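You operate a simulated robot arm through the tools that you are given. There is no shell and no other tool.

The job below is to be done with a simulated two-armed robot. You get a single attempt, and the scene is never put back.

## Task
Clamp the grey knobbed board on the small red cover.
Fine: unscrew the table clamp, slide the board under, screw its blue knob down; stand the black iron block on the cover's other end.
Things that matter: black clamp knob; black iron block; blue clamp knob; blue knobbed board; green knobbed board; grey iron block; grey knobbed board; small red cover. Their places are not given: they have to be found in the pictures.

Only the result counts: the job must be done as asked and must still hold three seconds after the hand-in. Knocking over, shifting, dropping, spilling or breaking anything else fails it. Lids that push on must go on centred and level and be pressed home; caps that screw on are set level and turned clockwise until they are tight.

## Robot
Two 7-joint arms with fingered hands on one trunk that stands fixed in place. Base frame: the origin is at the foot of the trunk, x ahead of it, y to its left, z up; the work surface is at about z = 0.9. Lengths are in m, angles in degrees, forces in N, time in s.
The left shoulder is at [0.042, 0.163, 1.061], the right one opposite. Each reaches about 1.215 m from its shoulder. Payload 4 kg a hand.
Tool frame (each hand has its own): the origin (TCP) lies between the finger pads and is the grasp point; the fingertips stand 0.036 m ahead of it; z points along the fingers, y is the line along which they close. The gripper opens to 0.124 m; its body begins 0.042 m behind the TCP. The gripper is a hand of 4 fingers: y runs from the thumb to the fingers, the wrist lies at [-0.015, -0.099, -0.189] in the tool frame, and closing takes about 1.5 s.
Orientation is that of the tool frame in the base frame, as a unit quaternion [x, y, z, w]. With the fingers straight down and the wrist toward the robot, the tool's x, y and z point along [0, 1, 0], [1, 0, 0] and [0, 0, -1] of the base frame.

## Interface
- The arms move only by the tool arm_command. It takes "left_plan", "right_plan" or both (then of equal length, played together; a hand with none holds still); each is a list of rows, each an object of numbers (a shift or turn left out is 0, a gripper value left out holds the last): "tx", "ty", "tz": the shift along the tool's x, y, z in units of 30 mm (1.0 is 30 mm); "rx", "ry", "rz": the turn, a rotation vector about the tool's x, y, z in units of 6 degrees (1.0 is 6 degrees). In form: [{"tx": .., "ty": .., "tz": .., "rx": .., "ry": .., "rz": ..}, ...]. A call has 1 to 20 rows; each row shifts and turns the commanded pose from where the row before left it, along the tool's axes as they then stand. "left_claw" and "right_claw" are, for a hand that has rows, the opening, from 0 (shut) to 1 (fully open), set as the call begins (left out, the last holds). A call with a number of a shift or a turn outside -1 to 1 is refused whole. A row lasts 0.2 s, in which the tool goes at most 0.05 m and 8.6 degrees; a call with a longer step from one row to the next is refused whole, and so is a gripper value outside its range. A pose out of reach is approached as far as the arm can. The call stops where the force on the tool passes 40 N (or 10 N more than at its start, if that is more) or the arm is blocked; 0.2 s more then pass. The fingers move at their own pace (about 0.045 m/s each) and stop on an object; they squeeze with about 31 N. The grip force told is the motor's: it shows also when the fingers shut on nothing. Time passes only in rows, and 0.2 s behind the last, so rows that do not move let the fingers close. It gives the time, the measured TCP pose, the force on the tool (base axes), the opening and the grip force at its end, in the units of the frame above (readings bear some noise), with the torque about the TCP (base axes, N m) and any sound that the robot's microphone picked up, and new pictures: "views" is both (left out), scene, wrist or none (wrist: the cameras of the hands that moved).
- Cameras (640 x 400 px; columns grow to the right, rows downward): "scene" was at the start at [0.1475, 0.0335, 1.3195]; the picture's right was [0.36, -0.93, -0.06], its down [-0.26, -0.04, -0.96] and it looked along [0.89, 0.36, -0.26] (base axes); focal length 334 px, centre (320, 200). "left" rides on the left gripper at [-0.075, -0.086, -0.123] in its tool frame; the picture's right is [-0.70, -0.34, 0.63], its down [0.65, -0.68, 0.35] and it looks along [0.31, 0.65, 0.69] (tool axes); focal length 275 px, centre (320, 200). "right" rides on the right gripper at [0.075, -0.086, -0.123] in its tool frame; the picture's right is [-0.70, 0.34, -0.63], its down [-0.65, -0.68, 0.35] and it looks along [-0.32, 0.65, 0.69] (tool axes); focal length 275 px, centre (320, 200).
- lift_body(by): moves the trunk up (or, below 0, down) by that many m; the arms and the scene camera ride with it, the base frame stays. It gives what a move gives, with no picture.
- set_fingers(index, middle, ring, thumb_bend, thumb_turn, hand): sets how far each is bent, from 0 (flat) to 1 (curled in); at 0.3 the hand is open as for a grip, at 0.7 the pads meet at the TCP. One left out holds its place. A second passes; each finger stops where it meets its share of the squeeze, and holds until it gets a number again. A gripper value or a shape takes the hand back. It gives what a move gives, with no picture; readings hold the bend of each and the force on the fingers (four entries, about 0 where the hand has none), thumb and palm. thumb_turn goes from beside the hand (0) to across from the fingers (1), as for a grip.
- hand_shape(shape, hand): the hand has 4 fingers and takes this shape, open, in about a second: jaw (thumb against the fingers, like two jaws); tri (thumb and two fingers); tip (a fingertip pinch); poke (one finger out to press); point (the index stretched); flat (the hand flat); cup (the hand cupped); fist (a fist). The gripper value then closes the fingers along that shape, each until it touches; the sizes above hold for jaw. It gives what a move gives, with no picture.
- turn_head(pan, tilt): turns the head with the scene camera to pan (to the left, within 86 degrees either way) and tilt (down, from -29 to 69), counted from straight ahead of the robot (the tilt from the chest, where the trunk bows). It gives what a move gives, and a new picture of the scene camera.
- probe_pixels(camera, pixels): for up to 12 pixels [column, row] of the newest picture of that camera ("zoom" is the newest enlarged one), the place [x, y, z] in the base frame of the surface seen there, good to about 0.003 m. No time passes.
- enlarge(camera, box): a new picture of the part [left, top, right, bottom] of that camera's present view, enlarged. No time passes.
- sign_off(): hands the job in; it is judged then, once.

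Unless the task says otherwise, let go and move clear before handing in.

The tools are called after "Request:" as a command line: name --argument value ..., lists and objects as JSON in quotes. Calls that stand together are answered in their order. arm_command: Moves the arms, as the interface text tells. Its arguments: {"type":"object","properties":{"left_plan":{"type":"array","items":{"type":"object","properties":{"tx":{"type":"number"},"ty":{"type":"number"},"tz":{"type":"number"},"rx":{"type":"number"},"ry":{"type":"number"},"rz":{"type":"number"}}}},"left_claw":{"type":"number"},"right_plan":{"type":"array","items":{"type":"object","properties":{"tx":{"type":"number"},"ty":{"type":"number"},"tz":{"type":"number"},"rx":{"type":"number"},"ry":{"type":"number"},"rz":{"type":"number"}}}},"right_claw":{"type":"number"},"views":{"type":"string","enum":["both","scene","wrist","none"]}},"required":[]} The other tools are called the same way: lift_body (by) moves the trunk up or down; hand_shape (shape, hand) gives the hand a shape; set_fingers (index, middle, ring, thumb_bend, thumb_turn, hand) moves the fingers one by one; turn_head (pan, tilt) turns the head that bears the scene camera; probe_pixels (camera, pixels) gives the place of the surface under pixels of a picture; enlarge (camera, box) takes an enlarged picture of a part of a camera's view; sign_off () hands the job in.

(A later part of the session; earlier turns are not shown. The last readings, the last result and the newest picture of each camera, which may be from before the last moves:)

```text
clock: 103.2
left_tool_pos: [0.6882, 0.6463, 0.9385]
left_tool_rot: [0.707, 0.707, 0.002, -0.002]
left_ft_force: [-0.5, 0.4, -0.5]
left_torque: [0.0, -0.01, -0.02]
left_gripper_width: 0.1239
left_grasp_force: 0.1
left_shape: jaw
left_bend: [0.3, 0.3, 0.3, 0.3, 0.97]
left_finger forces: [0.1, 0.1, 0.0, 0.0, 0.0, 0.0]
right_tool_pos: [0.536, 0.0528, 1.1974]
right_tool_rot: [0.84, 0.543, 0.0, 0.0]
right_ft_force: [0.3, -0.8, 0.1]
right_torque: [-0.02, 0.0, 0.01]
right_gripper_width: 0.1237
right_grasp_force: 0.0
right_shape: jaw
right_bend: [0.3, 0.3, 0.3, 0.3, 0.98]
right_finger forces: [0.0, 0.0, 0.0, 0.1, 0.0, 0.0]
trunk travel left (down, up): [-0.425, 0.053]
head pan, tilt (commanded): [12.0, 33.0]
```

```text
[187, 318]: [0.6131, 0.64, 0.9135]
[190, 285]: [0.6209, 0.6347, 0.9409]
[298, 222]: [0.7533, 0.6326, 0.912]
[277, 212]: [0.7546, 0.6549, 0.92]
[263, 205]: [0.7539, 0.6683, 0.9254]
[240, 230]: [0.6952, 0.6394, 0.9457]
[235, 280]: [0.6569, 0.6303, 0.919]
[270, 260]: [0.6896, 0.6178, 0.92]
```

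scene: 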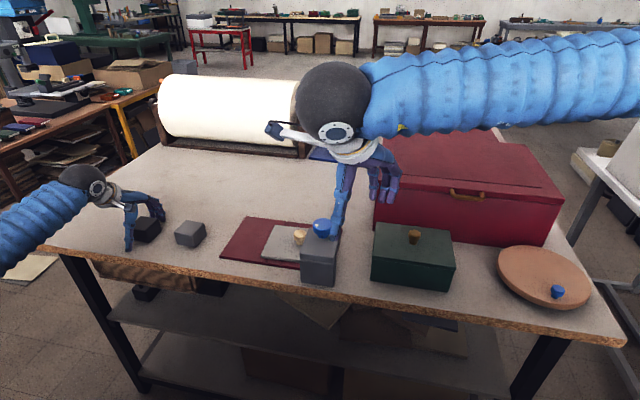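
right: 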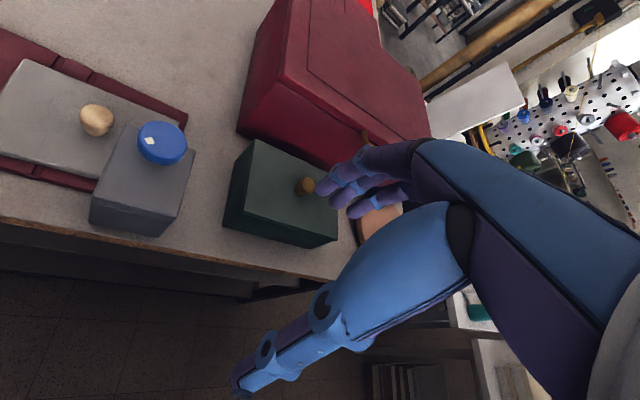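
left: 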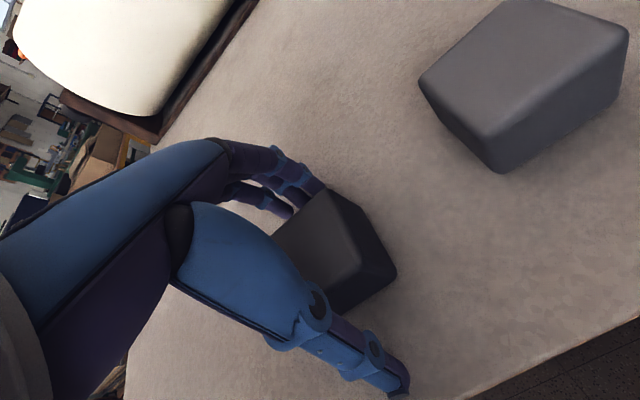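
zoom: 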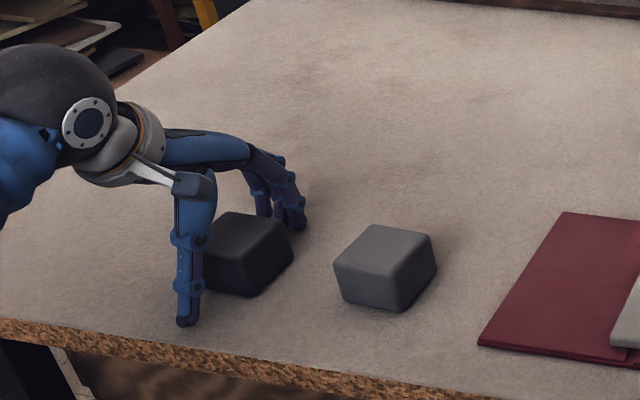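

Thumb (y≈0.64) and fingers (y≈0.63–0.68) face the block's sides. Closing.

Request:
arm_command --left_plan '[{}, {}, {}, {}, {}, {}, {}, {}]' --left_claw 0.1 --views "both"

Request:
enlarge --camera "scene" --box '[70, 150, 270, 275]'

```text
clock: 105.0
left_tool_pos: [0.6885, 0.6455, 0.9387]
left_tool_rot: [0.706, 0.708, 0.002, -0.002]
left_ft_force: [-5.1, 1.0, 11.6]
left_torque: [-0.01, -0.22, -0.09]
left_gripper_width: 0.0821
left_grasp_force: 30.9
left_shape: jaw
left_bend: [0.38, 0.41, 0.4, 0.53, 0.99]
left_finger forces: [16.7, 8.1, 4.4, 0.0, 37.0, 0.0]
right_tool_pos: [0.534, 0.0505, 1.1988]
right_tool_rot: [0.84, 0.542, -0.001, 0.0]
right_ft_force: [-0.1, 0.0, 0.1]
right_torque: [0.02, 0.03, 0.0]
right_gripper_width: 0.1236
right_grasp_force: 0.0
right_shape: jaw
right_bend: [0.3, 0.3, 0.3, 0.3, 0.98]
right_finger forces: [0.1, 0.1, 0.0, 0.0, 0.0, 0.0]
trunk travel left (down, up): [-0.425, 0.053]
head pan, tilt (commanded): [12.0, 33.0]
```

scene: 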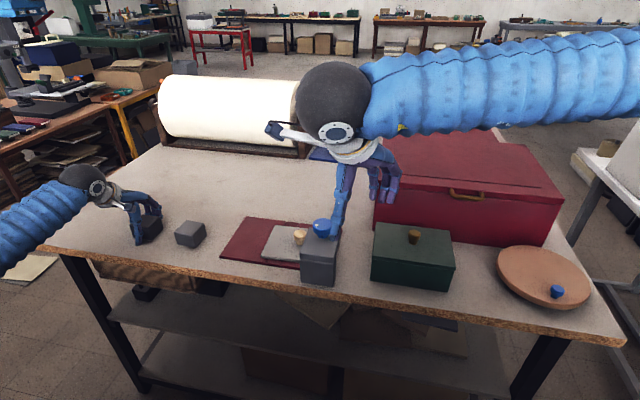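
left: 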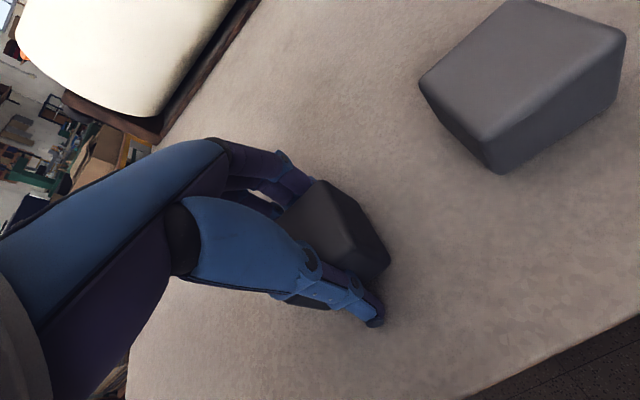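

```text
3.20 times, centred on (170, 212) of scene
```

zoom: 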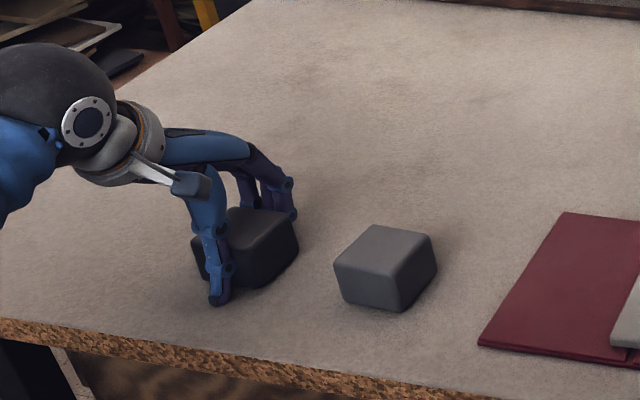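

All fingers grip the block. Lifting a few centimetres and checking.

Request:
arm_command --left_plan '[{"tz": -0.2}, {"tz": -0.3}, {"tz": -0.5}, {"tz": -0.5}, {}]' --views "both"

Request:
enlarge --camera "scene" --box '[70, 150, 270, 275]'

```text
clock: 106.2
left_tool_pos: [0.6895, 0.6462, 0.9824]
left_tool_rot: [0.707, 0.707, 0.0, -0.003]
left_ft_force: [0.5, 0.9, -9.8]
left_torque: [-0.04, 0.09, 0.0]
left_gripper_width: 0.0826
left_grasp_force: 30.6
left_shape: jaw
left_bend: [0.38, 0.41, 0.4, 0.53, 0.99]
left_finger forces: [17.7, 8.7, 4.6, 0.0, 30.1, 0.1]
right_tool_pos: [0.5366, 0.0537, 1.1967]
right_tool_rot: [0.84, 0.542, 0.0, 0.0]
right_ft_force: [0.1, 0.0, 0.3]
right_torque: [-0.01, 0.0, -0.03]
right_gripper_width: 0.1236
right_grasp_force: 0.0
right_shape: jaw
right_bend: [0.3, 0.3, 0.3, 0.3, 0.98]
right_finger forces: [0.1, 0.0, 0.0, 0.0, 0.0, 0.0]
trunk travel left (down, up): [-0.425, 0.053]
head pan, tilt (commanded): [12.0, 33.0]
```

scene: 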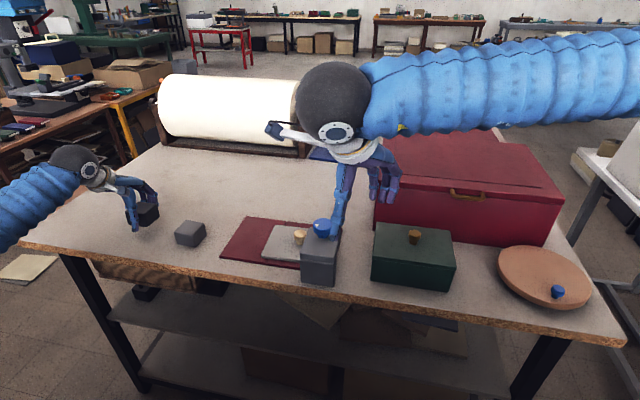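
left: 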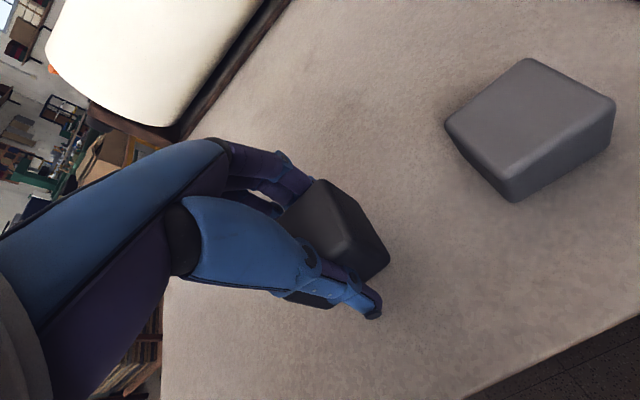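

```text
3.20 times, centred on (170, 212) of scene
```

zoom: 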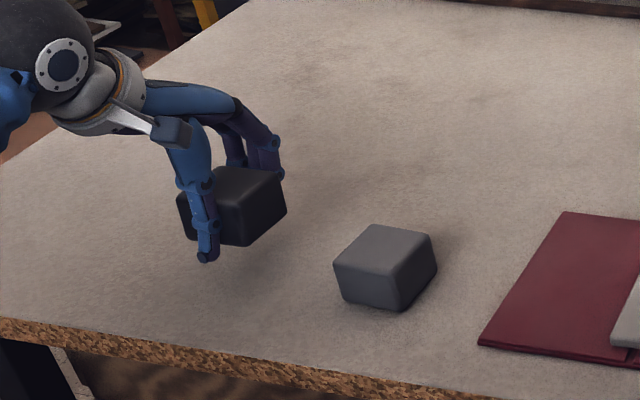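

The block is lifted (about 1 kg). I'll check it is level before carrying it.

Request:
probe_pixels --camera "left" --pixels '[[320, 190], [350, 190], [345, 235], [310, 230], [325, 215], [380, 255], [360, 225], [355, 265]]'

Request:
probe_pixels --camera "scene" --pixels '[[143, 203], [155, 203], [144, 212], [135, 205], [146, 224], [156, 215], [140, 220]]'

Request:
enlarge --camera "left" --box '[240, 140, 440, 340]'

```text
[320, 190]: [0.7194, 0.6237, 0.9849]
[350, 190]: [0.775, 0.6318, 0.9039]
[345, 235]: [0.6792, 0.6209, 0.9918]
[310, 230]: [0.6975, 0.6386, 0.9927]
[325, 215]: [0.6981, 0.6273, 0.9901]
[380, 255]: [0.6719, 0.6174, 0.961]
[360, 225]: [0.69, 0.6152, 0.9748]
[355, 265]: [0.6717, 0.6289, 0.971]
```

```text
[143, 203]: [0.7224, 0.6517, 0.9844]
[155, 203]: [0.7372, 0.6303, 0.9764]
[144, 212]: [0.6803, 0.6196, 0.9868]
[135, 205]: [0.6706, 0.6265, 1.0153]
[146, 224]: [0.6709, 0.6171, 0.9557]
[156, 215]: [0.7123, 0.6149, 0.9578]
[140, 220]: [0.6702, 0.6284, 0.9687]
```

```text
2.00 times, centred on (340, 240) of left
```

zoom: 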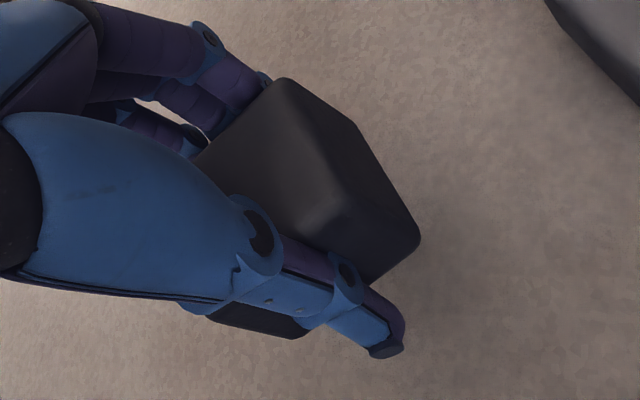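

Request:
probe_pixels --camera "zoom" --pixels '[[275, 105], [290, 130], [300, 160], [310, 190], [240, 140], [255, 170], [270, 200], [225, 165], [415, 235], [375, 270], [370, 160], [385, 200]]'

```text
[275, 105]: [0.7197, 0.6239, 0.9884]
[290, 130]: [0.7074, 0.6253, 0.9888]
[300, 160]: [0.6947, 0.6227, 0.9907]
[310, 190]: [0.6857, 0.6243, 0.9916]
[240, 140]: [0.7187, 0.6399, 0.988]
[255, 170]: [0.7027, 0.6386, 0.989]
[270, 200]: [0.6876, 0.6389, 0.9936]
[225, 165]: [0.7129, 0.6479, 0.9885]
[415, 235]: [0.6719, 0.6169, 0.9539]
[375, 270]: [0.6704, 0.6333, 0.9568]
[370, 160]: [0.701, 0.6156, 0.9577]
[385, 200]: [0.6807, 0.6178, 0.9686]
```

The block is pitched about 6–7° (thumb side up), as the board was. I'll look closely at the thumb tip relative to the block's lower edge before placing.

Request:
enlarge --camera "scene" --box '[115, 190, 175, 240]'

Request:
probe_pixels --camera "zoom" --pixels '[[320, 200]]'

```text
8.00 times, centred on (145, 215) of scene
```

zoom: 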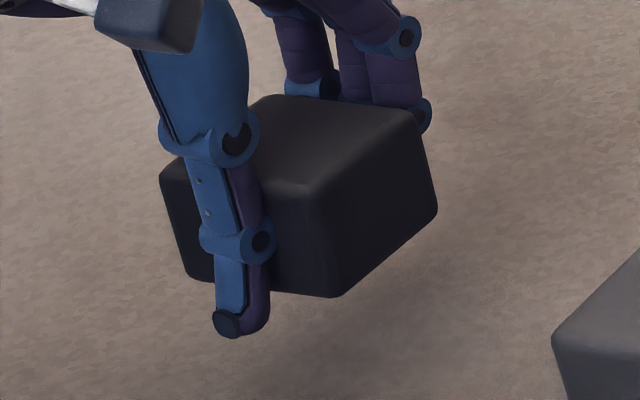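

```text
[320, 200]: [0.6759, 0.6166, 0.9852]
```

The thumb tip reaches ~3 mm below the block's front lower edge, so I'll trim the pitch by half and set the back edge down first. First I'll move the right arm out of the way while raising the block and carrying it to above the cover's free end.

Request:
arm_command --right_plan '[{"tx": -0.75, "ty": 0.358}, {"tx": -0.75, "ty": 0.358}, {"tx": -0.75, "ty": 0.358}, {"tx": -0.75, "ty": 0.358}, {"tx": -0.75, "ty": 0.358}, {"tx": -0.75, "ty": 0.358}, {"tx": -0.75, "ty": 0.358}, {"tx": -0.75, "ty": 0.358}, {"tx": -0.75, "ty": 0.358}, {"tx": -0.75, "ty": 0.358}]' --left_plan '[{"tz": -0.4}, {"tz": -0.4}, {"tz": -0.4}, {"tz": -0.4}, {"rx": -0.3}, {"rx": -0.3}, {}, {}, {}, {}]' --views "scene"

Request:
arm_command --left_plan '[{"tx": -0.6, "ty": 0.1}, {"tx": -0.795, "ty": 0.1}, {"tx": -0.795, "ty": 0.1}, {"tx": -0.795, "ty": 0.1}, {"tx": -0.795, "ty": 0.1}, {"tx": -0.795, "ty": 0.1}, {"tx": -0.795, "ty": 0.1}, {"tx": -0.795, "ty": 0.1}, {"tx": -0.795, "ty": 0.1}, {"tx": -0.795, "ty": 0.1}, {"tx": -0.795, "ty": 0.1}, {"tx": -0.6, "ty": 0.08}, {"tx": -0.38}, {}]' --views "both"

Request:
enlarge --camera "scene" --box '[180, 150, 380, 275]'

```text
clock: 108.4
left_tool_pos: [0.6882, 0.6443, 1.0311]
left_tool_rot: [0.707, 0.707, 0.024, 0.019]
left_ft_force: [-1.4, -0.9, -8.3]
left_torque: [-0.01, 0.11, -0.01]
left_gripper_width: 0.0826
left_grasp_force: 30.6
left_shape: jaw
left_bend: [0.38, 0.42, 0.4, 0.53, 0.99]
left_finger forces: [17.4, 8.4, 4.2, 0.1, 29.5, 0.1]
right_tool_pos: [0.5419, -0.1973, 1.1977]
right_tool_rot: [0.84, 0.543, 0.0, 0.0]
right_ft_force: [0.4, 0.9, -0.4]
right_torque: [0.04, 0.01, -0.03]
right_gripper_width: 0.1238
right_grasp_force: 0.1
right_shape: jaw
right_bend: [0.3, 0.3, 0.3, 0.3, 0.98]
right_finger forces: [0.0, 0.1, 0.0, 0.0, 0.0, 0.0]
trunk travel left (down, up): [-0.425, 0.053]
head pan, tilt (commanded): [12.0, 33.0]
```

scene: 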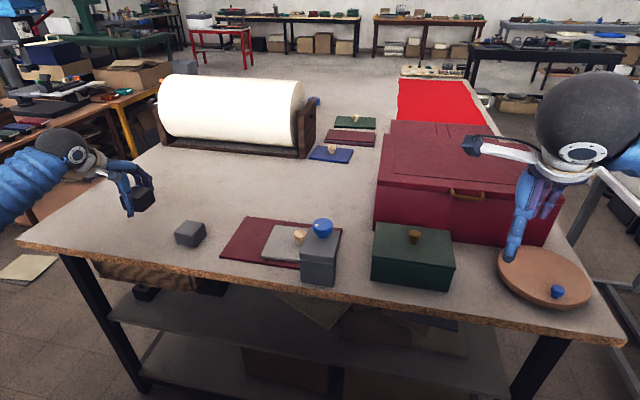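

```text
clock: 111.4
left_tool_pos: [0.7252, 0.3592, 1.0314]
left_tool_rot: [0.707, 0.707, 0.023, 0.018]
left_ft_force: [0.0, 0.9, -9.0]
left_torque: [0.01, 0.11, -0.01]
left_gripper_width: 0.0824
left_grasp_force: 31.2
left_shape: jaw
left_bend: [0.38, 0.42, 0.4, 0.54, 0.99]
left_finger forces: [17.2, 8.1, 3.9, 0.1, 29.2, 0.1]
right_tool_pos: [0.5428, -0.1969, 1.1977]
right_tool_rot: [0.84, 0.542, 0.0, 0.0]
right_ft_force: [1.0, 0.4, -0.9]
right_torque: [0.02, -0.03, 0.0]
right_gripper_width: 0.1235
right_grasp_force: 0.1
right_shape: jaw
right_bend: [0.3, 0.3, 0.3, 0.3, 0.98]
right_finger forces: [0.0, 0.0, 0.0, 0.0, 0.0, 0.0]
trunk travel left (down, up): [-0.425, 0.053]
head pan, tilt (commanded): [12.0, 33.0]
```

scene: 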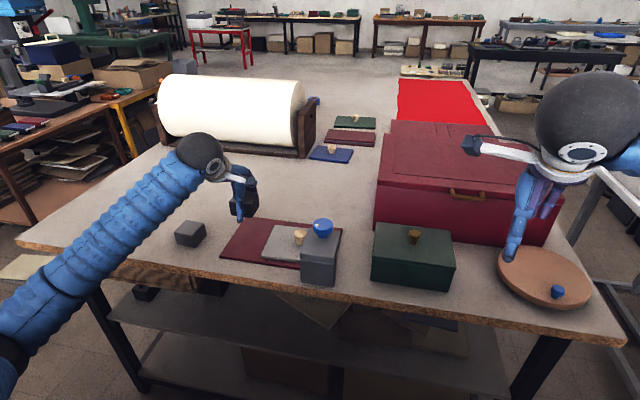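
left: 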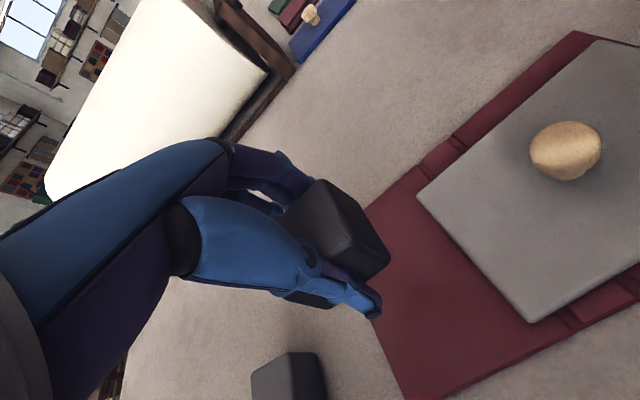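

```text
3.20 times, centred on (280, 212) of scene
```

zoom: 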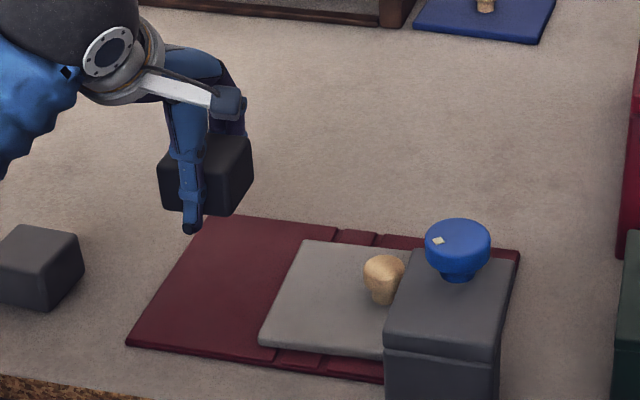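

The block hangs above the cover's free end. I'll check its footprint against the board's edge and the cover's end.

Request:
probe_pixels --camera "left" --pixels '[[345, 235], [320, 190], [310, 230], [380, 255], [360, 225], [425, 198], [527, 315], [365, 205], [408, 395], [450, 250], [325, 215]]'

Request:
probe_pixels --camera "scene" --pixels '[[245, 219], [223, 255], [275, 227], [264, 256], [240, 205], [255, 240], [245, 197]]'

```text
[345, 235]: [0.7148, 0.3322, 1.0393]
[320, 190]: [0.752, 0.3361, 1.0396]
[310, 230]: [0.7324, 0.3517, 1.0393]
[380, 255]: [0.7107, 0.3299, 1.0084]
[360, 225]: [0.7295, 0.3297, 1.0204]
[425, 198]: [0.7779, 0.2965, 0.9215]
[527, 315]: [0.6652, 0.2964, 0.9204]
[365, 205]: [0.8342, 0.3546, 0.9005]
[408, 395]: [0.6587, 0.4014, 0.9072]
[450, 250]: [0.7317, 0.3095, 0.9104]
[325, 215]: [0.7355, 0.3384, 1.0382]
```

```text
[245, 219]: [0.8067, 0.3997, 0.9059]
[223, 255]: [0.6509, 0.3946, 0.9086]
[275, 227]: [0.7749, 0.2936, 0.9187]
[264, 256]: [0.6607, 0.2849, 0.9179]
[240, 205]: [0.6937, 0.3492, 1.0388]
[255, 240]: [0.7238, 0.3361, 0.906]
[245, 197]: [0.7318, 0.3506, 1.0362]
```

The block is level now (top 1.039 across), footprint y 0.330–0.386, x ≈0.709–0.764, clear of the board edge at y 0.2965. Lowering 80 mm, then slowly to contact.

Request:
arm_command --left_plan '[{"tz": 0.8, "ty": -0.05}, {"tz": 0.8, "ty": -0.05}, {"tz": 0.6, "ty": -0.04}, {"tz": 0.3, "ty": -0.02}, {"tz": 0.16, "ty": -0.01}, {}]' --views "both"

Request:
enlarge --camera "scene" --box '[180, 170, 340, 270]'

```text
clock: 112.8
left_tool_pos: [0.7244, 0.359, 0.9511]
left_tool_rot: [0.707, 0.707, 0.023, 0.018]
left_ft_force: [0.3, 0.0, -8.4]
left_torque: [0.0, 0.13, 0.0]
left_gripper_width: 0.0827
left_grasp_force: 31.1
left_shape: jaw
left_bend: [0.38, 0.42, 0.4, 0.54, 0.99]
left_finger forces: [17.1, 8.0, 3.8, 0.0, 28.8, 0.0]
right_tool_pos: [0.5419, -0.1965, 1.1969]
right_tool_rot: [0.84, 0.543, -0.001, 0.0]
right_ft_force: [-0.6, 0.4, 0.8]
right_torque: [0.0, -0.02, 0.01]
right_gripper_width: 0.1238
right_grasp_force: 0.1
right_shape: jaw
right_bend: [0.3, 0.3, 0.3, 0.3, 0.98]
right_finger forces: [0.1, 0.0, 0.1, 0.1, 0.0, 0.1]
trunk travel left (down, up): [-0.425, 0.053]
head pan, tilt (commanded): [12.0, 33.0]
```

scene: 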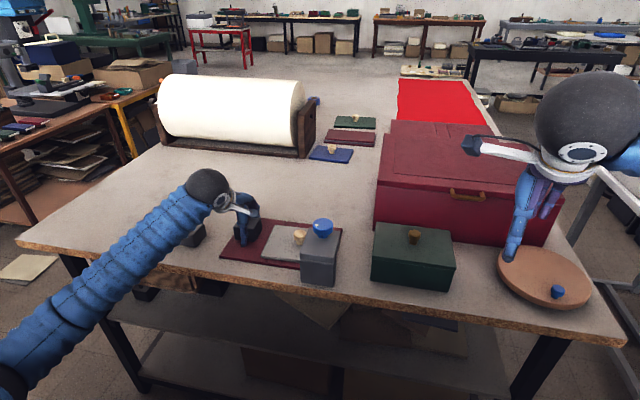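
left: 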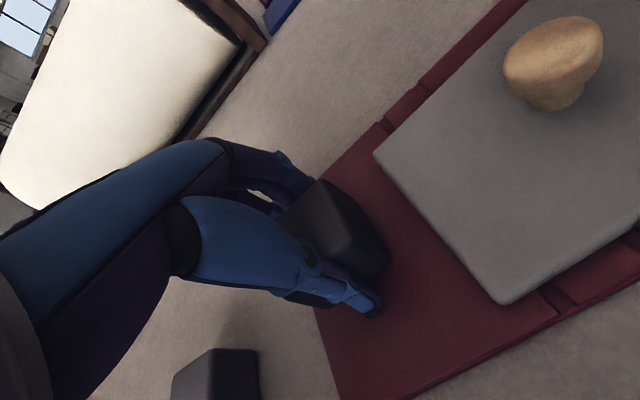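

```text
4.00 times, centred on (260, 220) of scene
```

zoom: 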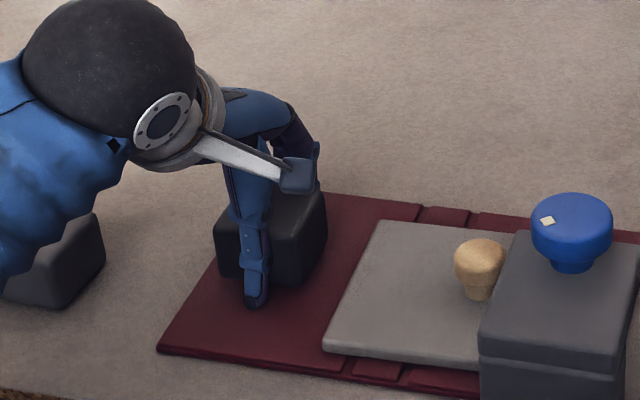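

Still about 6 mm above the cover with no contact. Stepping down a few millimetres while watching the vertical force.

Request:
arm_command --left_plan '[{"tz": 0.05}, {"tz": 0.05}, {}]' --views "none"

Request:
arm_command --left_plan '[{"tz": 0.04}, {}]' --views "none"

```text
clock: 113.6
left_tool_pos: [0.7238, 0.3596, 0.95]
left_tool_rot: [0.707, 0.707, 0.024, 0.02]
left_ft_force: [0.7, -0.3, -0.5]
left_torque: [-0.02, 0.32, -0.01]
left_gripper_width: 0.0826
left_grasp_force: 30.5
left_shape: jaw
left_bend: [0.38, 0.42, 0.4, 0.54, 0.99]
left_finger forces: [17.2, 8.1, 3.9, 0.0, 37.5, 0.1]
right_tool_pos: [0.5424, -0.1974, 1.1974]
right_tool_rot: [0.84, 0.542, 0.0, 0.0]
right_ft_force: [0.4, -0.4, -0.6]
right_torque: [0.0, 0.01, 0.01]
right_gripper_width: 0.1236
right_grasp_force: 0.1
right_shape: jaw
right_bend: [0.3, 0.3, 0.3, 0.3, 0.98]
right_finger forces: [0.0, 0.0, 0.1, 0.0, 0.1, 0.0]
trunk travel left (down, up): [-0.425, 0.053]
head pan, tilt (commanded): [12.0, 33.0]
```

```text
clock: 114.2
left_tool_pos: [0.7259, 0.3583, 0.9492]
left_tool_rot: [0.706, 0.707, 0.025, 0.02]
left_ft_force: [2.5, -0.2, 9.9]
left_torque: [-0.06, 0.58, 0.0]
left_gripper_width: 0.0828
left_grasp_force: 30.9
left_shape: jaw
left_bend: [0.38, 0.41, 0.4, 0.54, 0.99]
left_finger forces: [17.7, 8.4, 4.2, 0.0, 49.0, 0.0]
right_tool_pos: [0.5412, -0.1977, 1.1977]
right_tool_rot: [0.84, 0.542, 0.001, 0.0]
right_ft_force: [0.4, -0.2, 0.1]
right_torque: [0.01, 0.01, 0.01]
right_gripper_width: 0.1239
right_grasp_force: 0.1
right_shape: jaw
right_bend: [0.3, 0.3, 0.3, 0.3, 0.98]
right_finger forces: [0.0, 0.0, 0.1, 0.0, 0.1, 0.0]
trunk travel left (down, up): [-0.425, 0.053]
head pan, tilt (commanded): [12.0, 33.0]
```

The thumb tip has touched the cover (thumb force 49 N), with the block's bottom ~4 mm up. I'll pitch the hand back by 3.6° so the thumb lifts and the block's back edge comes down first.

Request:
arm_command --left_plan '[{"rx": 0.3}, {"rx": 0.3}, {}]' --views "none"

Request:
arm_command --left_plan '[{"tz": 0.03}, {}]' --views "both"

Request:
enlarge --camera "scene" --box '[200, 180, 300, 260]'

```text
clock: 115.0
left_tool_pos: [0.725, 0.3591, 0.9479]
left_tool_rot: [0.707, 0.707, 0.002, -0.003]
left_ft_force: [5.3, -0.2, 7.7]
left_torque: [0.1, -0.53, -0.03]
left_gripper_width: 0.0836
left_grasp_force: 31.0
left_shape: jaw
left_bend: [0.37, 0.41, 0.39, 0.54, 0.99]
left_finger forces: [18.6, 9.8, 4.4, 0.1, 33.6, 0.0]
right_tool_pos: [0.5417, -0.1983, 1.1957]
right_tool_rot: [0.841, 0.542, 0.001, 0.0]
right_ft_force: [-0.4, -0.2, 0.4]
right_torque: [0.0, 0.0, 0.01]
right_gripper_width: 0.1236
right_grasp_force: 0.2
right_shape: jaw
right_bend: [0.3, 0.3, 0.3, 0.3, 0.98]
right_finger forces: [0.0, 0.0, 0.0, 0.0, 0.0, 0.0]
trunk travel left (down, up): [-0.425, 0.053]
head pan, tilt (commanded): [12.0, 33.0]
```

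```text
clock: 115.6
left_tool_pos: [0.7239, 0.3591, 0.9482]
left_tool_rot: [0.707, 0.707, 0.002, -0.003]
left_ft_force: [5.7, 1.8, 14.2]
left_torque: [0.09, -0.66, -0.03]
left_gripper_width: 0.0838
left_grasp_force: 31.0
left_shape: jaw
left_bend: [0.37, 0.41, 0.39, 0.54, 0.99]
left_finger forces: [18.4, 9.8, 4.4, 0.1, 36.3, 0.0]
right_tool_pos: [0.5418, -0.1979, 1.1977]
right_tool_rot: [0.84, 0.542, 0.0, 0.0]
right_ft_force: [-0.1, -0.1, -1.0]
right_torque: [-0.03, 0.03, -0.02]
right_gripper_width: 0.1239
right_grasp_force: 0.1
right_shape: jaw
right_bend: [0.3, 0.3, 0.3, 0.3, 0.98]
right_finger forces: [0.0, 0.0, 0.0, 0.0, 0.0, 0.1]
trunk travel left (down, up): [-0.425, 0.053]
head pan, tilt (commanded): [12.0, 33.0]
```

scene: 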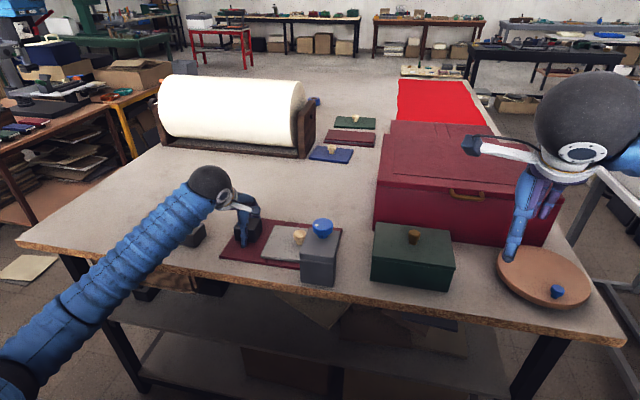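
left: 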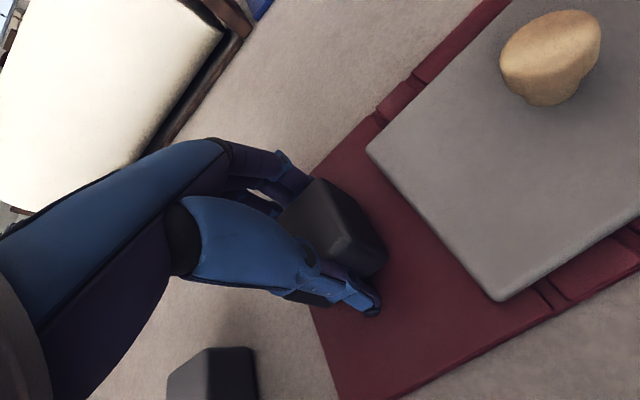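

```text
5.00 times, centred on (250, 220) of scene
```

zoom: 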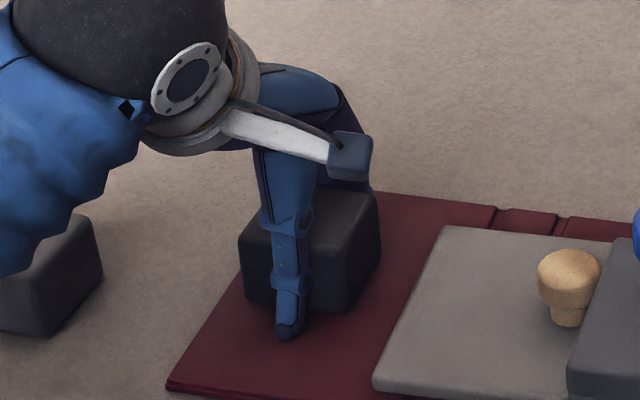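

The block's back edge now rests on the cover. I'll release gently with a small opening first, then fully.

Request:
arm_command --left_plan '[{}, {}, {}]' --left_claw 0.74 --views "none"

Request:
arm_command --left_plan '[{}, {}, {}, {}]' --left_claw 1.0 --views "both"

Request:
enlarge --camera "scene" --box '[200, 180, 300, 260]'

```text
clock: 116.4
left_tool_pos: [0.7236, 0.3586, 0.9449]
left_tool_rot: [0.707, 0.707, 0.002, -0.004]
left_ft_force: [0.1, 0.4, 1.7]
left_torque: [0.01, 0.0, 0.01]
left_gripper_width: 0.0909
left_grasp_force: 0.1
left_shape: jaw
left_bend: [0.34, 0.37, 0.35, 0.0, 0.99]
left_finger forces: [0.6, 0.2, 0.0, 0.1, 0.1, 0.0]
right_tool_pos: [0.5432, -0.1971, 1.1967]
right_tool_rot: [0.84, 0.543, 0.0, 0.0]
right_ft_force: [-0.5, 0.1, -0.3]
right_torque: [-0.02, 0.03, 0.02]
right_gripper_width: 0.1238
right_grasp_force: 0.1
right_shape: jaw
right_bend: [0.3, 0.3, 0.3, 0.3, 0.98]
right_finger forces: [0.0, 0.1, 0.0, 0.0, 0.0, 0.1]
trunk travel left (down, up): [-0.425, 0.053]
head pan, tilt (commanded): [12.0, 33.0]
```

```text
clock: 117.4
left_tool_pos: [0.7256, 0.359, 0.9466]
left_tool_rot: [0.707, 0.707, 0.002, -0.003]
left_ft_force: [-1.6, -0.2, 0.0]
left_torque: [-0.01, 0.04, 0.02]
left_gripper_width: 0.1236
left_grasp_force: 0.0
left_shape: jaw
left_bend: [0.3, 0.3, 0.3, 0.3, 0.98]
left_finger forces: [0.0, 0.1, 0.0, 0.1, 0.1, 0.0]
right_tool_pos: [0.5417, -0.1961, 1.1964]
right_tool_rot: [0.84, 0.542, 0.0, 0.0]
right_ft_force: [0.0, -0.3, 0.3]
right_torque: [0.0, -0.01, 0.01]
right_gripper_width: 0.1236
right_grasp_force: 0.1
right_shape: jaw
right_bend: [0.3, 0.3, 0.3, 0.3, 0.98]
right_finger forces: [0.0, 0.0, 0.0, 0.0, 0.1, 0.1]
trunk travel left (down, up): [-0.425, 0.053]
head pan, tilt (commanded): [12.0, 33.0]
```

scene: 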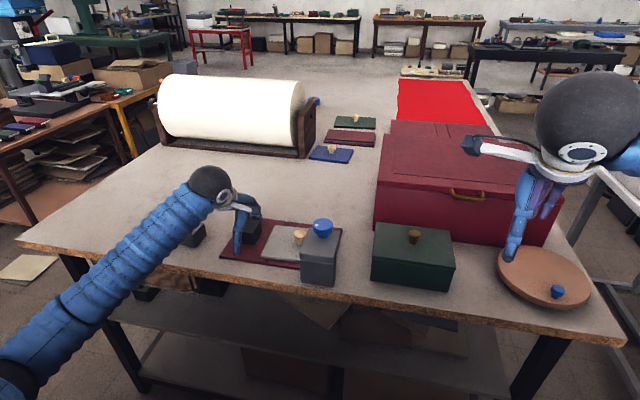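
left: 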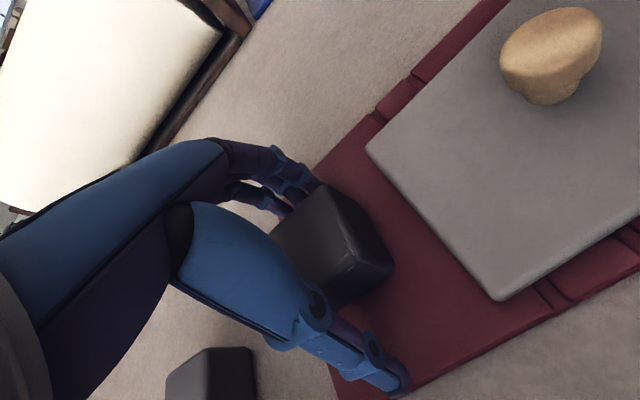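

```text
5.00 times, centred on (250, 220) of scene
```

zoom: 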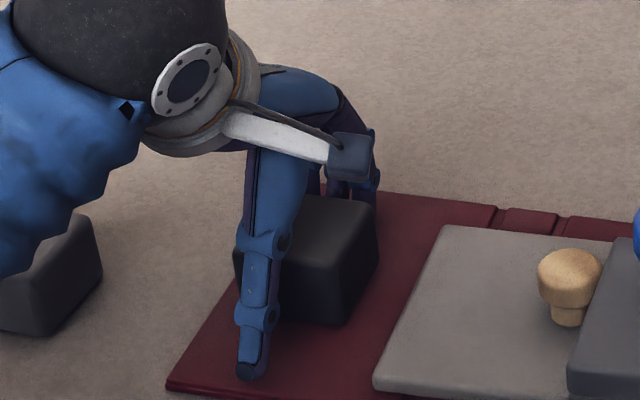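

The block stands free on the cover between the open fingers. I'll lift the left hand straight up and check the result.

Request:
arm_command --left_plan '[{"tz": -0.5}, {"tz": -0.9}, {"tz": -0.9}, {"tz": -0.9}, {"tz": -0.9}, {"tz": -0.9}, {"tz": -0.9}, {"tz": -0.9}, {"tx": 0.9}, {"tx": 0.9}, {"tx": 0.9}, {"tx": 0.9}, {"tx": 0.9}, {"tx": 0.9}, {}]' --views "both"

Request:
enlarge --camera "scene" --box '[180, 180, 360, 300]'

```text
clock: 120.6
left_tool_pos: [0.725, 0.5198, 1.1537]
left_tool_rot: [0.706, 0.708, 0.002, -0.003]
left_ft_force: [0.3, -0.3, 0.5]
left_torque: [0.01, -0.01, 0.03]
left_gripper_width: 0.1236
left_grasp_force: 0.0
left_shape: jaw
left_bend: [0.3, 0.3, 0.3, 0.3, 0.98]
left_finger forces: [0.0, 0.0, 0.0, 0.0, 0.0, 0.1]
right_tool_pos: [0.5426, -0.1982, 1.1974]
right_tool_rot: [0.84, 0.542, 0.0, 0.0]
right_ft_force: [0.0, 0.5, 0.2]
right_torque: [0.01, 0.02, -0.01]
right_gripper_width: 0.1234
right_grasp_force: 0.1
right_shape: jaw
right_bend: [0.3, 0.3, 0.3, 0.3, 0.98]
right_finger forces: [0.0, 0.1, 0.0, 0.1, 0.0, 0.1]
trunk travel left (down, up): [-0.425, 0.053]
head pan, tilt (commanded): [12.0, 33.0]
```

scene: 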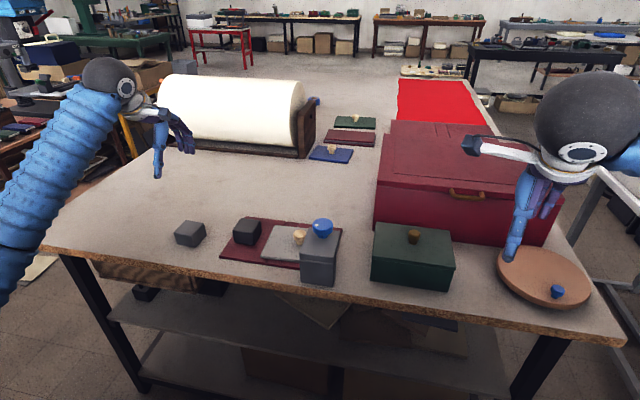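
left: 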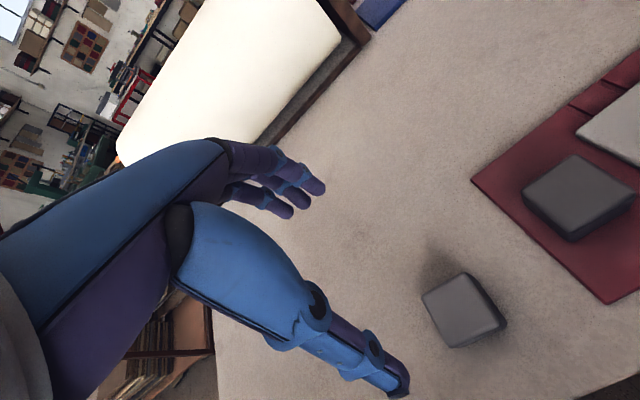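

```text
3.33 times, centred on (270, 240) of scene
```

zoom: 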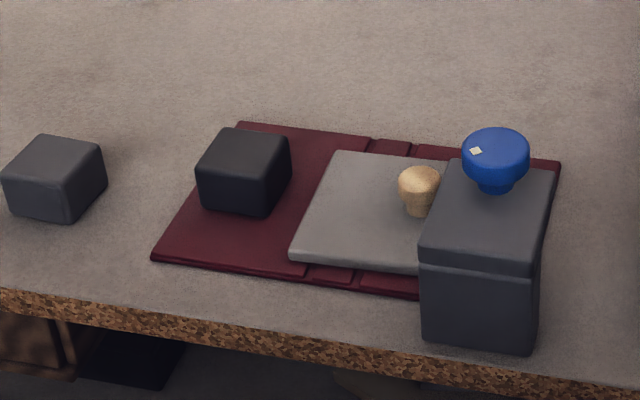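

The black block stands on the cover's free end and the cover's corners are where they were. I'll take a low side view with the left camera to verify that the pad really presses on the board.

Request:
arm_command --left_plan '[{"rz": 0.9375}, {"rz": 0.9375}, {"rz": 0.9375}, {"rz": 0.9375}, {"rz": 0.9375}, {"rz": 0.9375}, {"rz": 0.9375}, {"rz": 0.9375}, {"rx": -1}, {"rx": -1}, {"rx": -1}, {"ty": -0.268, "tz": 0.824}, {"ty": -0.268, "tz": 0.824}, {"ty": -0.268, "tz": 0.824}, {"ty": -0.268, "tz": 0.824}, {}]' --views "wrist"

Request:
enlarge --camera "left" --box '[460, 0, 590, 80]'

```text
clock: 124.0
left_tool_pos: [0.7256, 0.5197, 1.0488]
left_tool_rot: [0.913, 0.378, 0.06, 0.142]
left_ft_force: [-0.4, -0.3, 1.0]
left_torque: [0.0, 0.05, 0.03]
left_gripper_width: 0.1238
left_grasp_force: 0.1
left_shape: jaw
left_bend: [0.3, 0.3, 0.3, 0.3, 0.98]
left_finger forces: [0.1, 0.1, 0.0, 0.0, 0.0, 0.1]
right_tool_pos: [0.5426, -0.1993, 1.197]
right_tool_rot: [0.84, 0.542, 0.0, 0.0]
right_ft_force: [0.5, -0.1, 0.1]
right_torque: [0.02, 0.0, 0.03]
right_gripper_width: 0.1236
right_grasp_force: 0.0
right_shape: jaw
right_bend: [0.3, 0.3, 0.3, 0.3, 0.98]
right_finger forces: [0.0, 0.0, 0.0, 0.0, 0.1, 0.1]
trunk travel left (down, up): [-0.425, 0.053]
head pan, tilt (commanded): [12.0, 33.0]
```

left: 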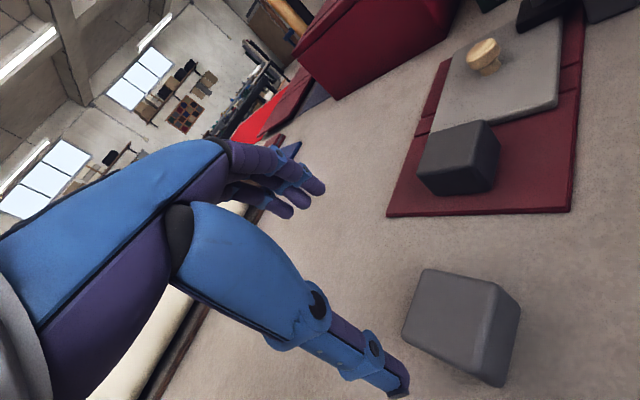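

```text
4.92 times, centred on (525, 40) of left
```

zoom: 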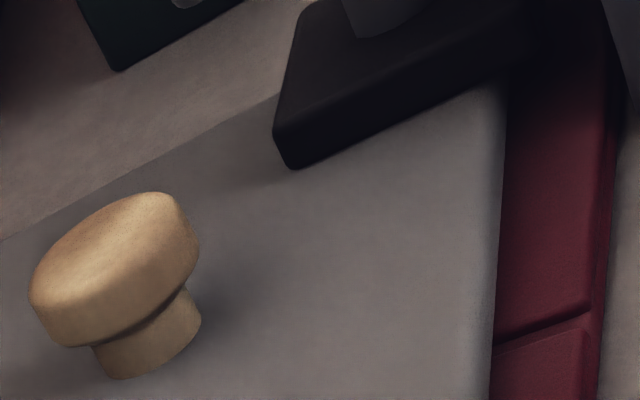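

The pad appears seated on the board with no visible gap (zoom (292,166)). I'll probe edge heights to confirm.

Request:
probe_pixels --camera "zoom" --pixels '[[288, 130], [293, 160], [296, 174], [380, 105], [380, 122], [380, 132], [330, 60], [300, 200], [450, 92], [450, 105]]'

Request:
enlarge --camera "left" --box '[500, 0, 580, 50]'

```text
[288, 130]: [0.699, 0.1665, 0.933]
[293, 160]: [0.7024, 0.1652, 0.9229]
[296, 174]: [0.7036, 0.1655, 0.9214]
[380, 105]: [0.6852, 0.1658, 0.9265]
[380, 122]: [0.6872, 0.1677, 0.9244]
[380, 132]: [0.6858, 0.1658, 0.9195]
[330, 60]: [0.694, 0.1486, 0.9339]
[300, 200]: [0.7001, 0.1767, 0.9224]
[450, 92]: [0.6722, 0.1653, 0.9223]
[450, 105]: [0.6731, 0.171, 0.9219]
```

```text
8.00 times, centred on (540, 25) of left
```

zoom: 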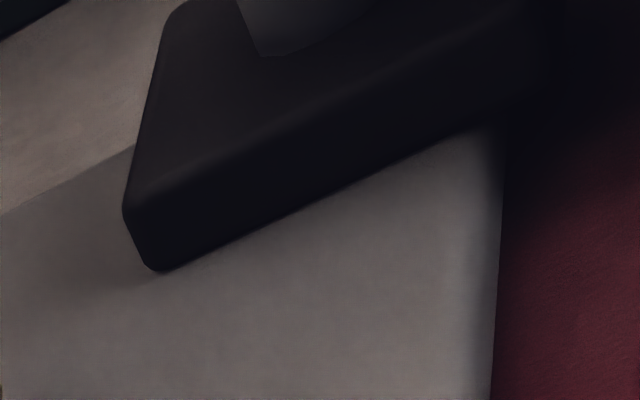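

The probes show pad bottom and board top both at ≈0.921, so they are in contact. To be sure it holds, I'll do a very light push test on the wooden knob (toward −x, the harmless direction) with closed left fingers; first I'll level the hand, close it and move beside the knob at a safe height.

Request:
arm_command --left_plan '[{"rx": 1}, {"rx": 1}, {"rx": 1}, {"tx": -0.527, "ty": 0.878}, {"tx": -0.527, "ty": 0.878}, {"tx": -0.527, "ty": 0.878}, {"tx": -0.527, "ty": 0.878}, {"tx": -0.527, "ty": 0.878}, {"tx": -0.527, "ty": 0.878}, {"tx": -0.527, "ty": 0.878}, {"tx": -0.527, "ty": 0.878}, {"tx": -0.527, "ty": 0.878}, {"tx": -0.527, "ty": 0.878}, {}]' --left_claw 0.0 --views "both"

Request:
enlarge --camera "scene" --box '[200, 150, 400, 275]'

```text
clock: 127.0
left_tool_pos: [0.7993, 0.2216, 1.0457]
left_tool_rot: [0.924, 0.383, 0.001, -0.003]
left_ft_force: [-0.8, 0.2, -0.2]
left_torque: [-0.03, 0.02, 0.0]
left_gripper_width: 0.0
left_grasp_force: 30.7
left_shape: jaw
left_bend: [0.7, 0.7, 0.7, 0.71, 1.0]
left_finger forces: [0.0, 0.0, 0.0, 0.0, 0.0, 0.0]
right_tool_pos: [0.5414, -0.1962, 1.1971]
right_tool_rot: [0.841, 0.542, 0.001, 0.0]
right_ft_force: [-0.2, 0.0, 0.0]
right_torque: [-0.01, 0.02, 0.02]
right_gripper_width: 0.1238
right_grasp_force: 0.0
right_shape: jaw
right_bend: [0.3, 0.3, 0.3, 0.3, 0.98]
right_finger forces: [0.1, 0.0, 0.0, 0.1, 0.0, 0.1]
trunk travel left (down, up): [-0.425, 0.053]
head pan, tilt (commanded): [12.0, 33.0]
```

scene: 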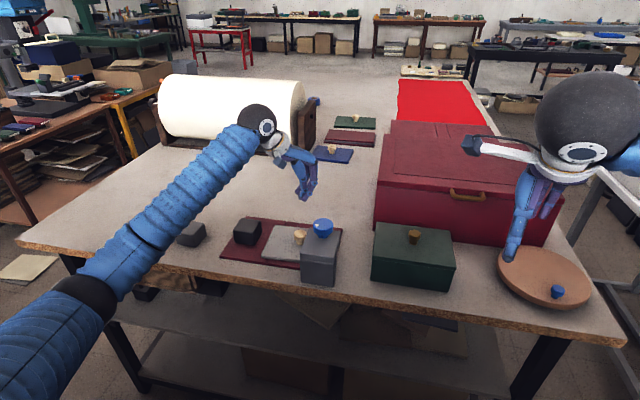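
left: 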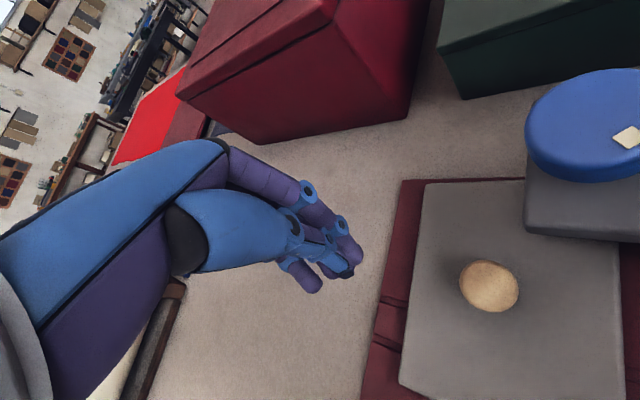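

```text
3.20 times, centred on (300, 212) of scene
```

zoom: 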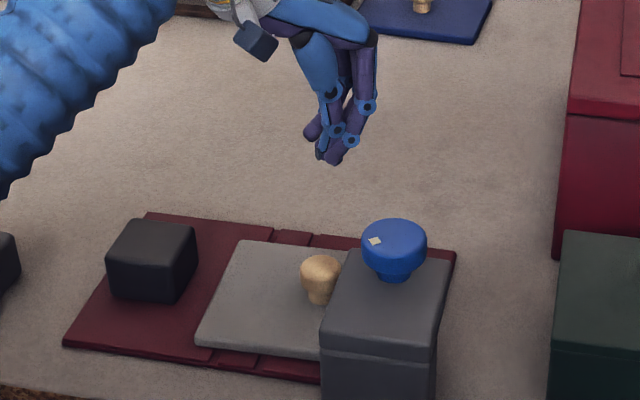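

The closed fingers hover beside the board. I'll record the wooden knob and board corner positions, then descend to knob height clear of it.

Request:
probe_pixels --camera "left" --pixels '[[489, 286], [472, 280], [505, 275], [490, 305], [428, 190], [405, 375], [600, 300], [345, 272]]'

Request:
arm_command --left_plan '[{"tz": 0.7}, {"tz": 0.7}, {"tz": 0.6}, {"tz": 0.35}, {}]' --views "both"

Request:
enlarge --camera "scene" --box '[200, 150, 400, 275]'

```text
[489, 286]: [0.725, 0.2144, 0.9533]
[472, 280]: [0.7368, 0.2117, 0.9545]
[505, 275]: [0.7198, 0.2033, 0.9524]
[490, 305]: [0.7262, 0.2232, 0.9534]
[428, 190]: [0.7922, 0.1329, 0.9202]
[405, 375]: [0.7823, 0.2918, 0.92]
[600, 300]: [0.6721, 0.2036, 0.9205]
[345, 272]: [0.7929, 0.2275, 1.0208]
```

```text
clock: 128.2
left_tool_pos: [0.7994, 0.2218, 0.9757]
left_tool_rot: [0.923, 0.384, 0.0, -0.004]
left_ft_force: [1.0, 0.1, 0.0]
left_torque: [-0.02, 0.06, 0.01]
left_gripper_width: 0.0
left_grasp_force: 31.0
left_shape: jaw
left_bend: [0.7, 0.7, 0.7, 0.71, 1.0]
left_finger forces: [0.1, 0.0, 0.0, 0.1, 0.0, 0.0]
right_tool_pos: [0.5426, -0.1973, 1.1958]
right_tool_rot: [0.84, 0.542, 0.001, 0.0]
right_ft_force: [0.1, -0.5, 0.0]
right_torque: [0.01, 0.04, 0.03]
right_gripper_width: 0.124
right_grasp_force: 0.0
right_shape: jaw
right_bend: [0.3, 0.3, 0.3, 0.3, 0.98]
right_finger forces: [0.0, 0.0, 0.0, 0.1, 0.0, 0.1]
trunk travel left (down, up): [-0.425, 0.053]
head pan, tilt (commanded): [12.0, 33.0]
```

scene: 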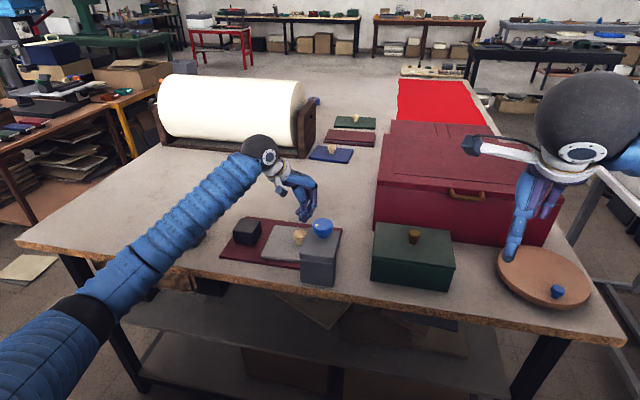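
left: 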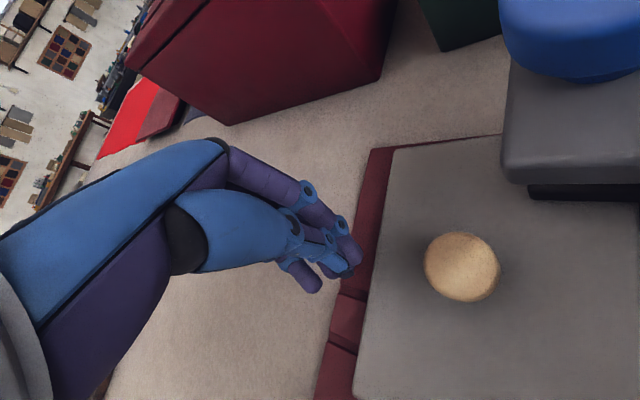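

```text
3.20 times, centred on (300, 212) of scene
```

zoom: 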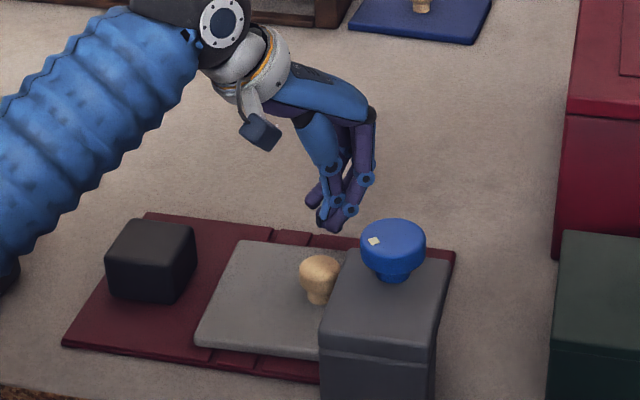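

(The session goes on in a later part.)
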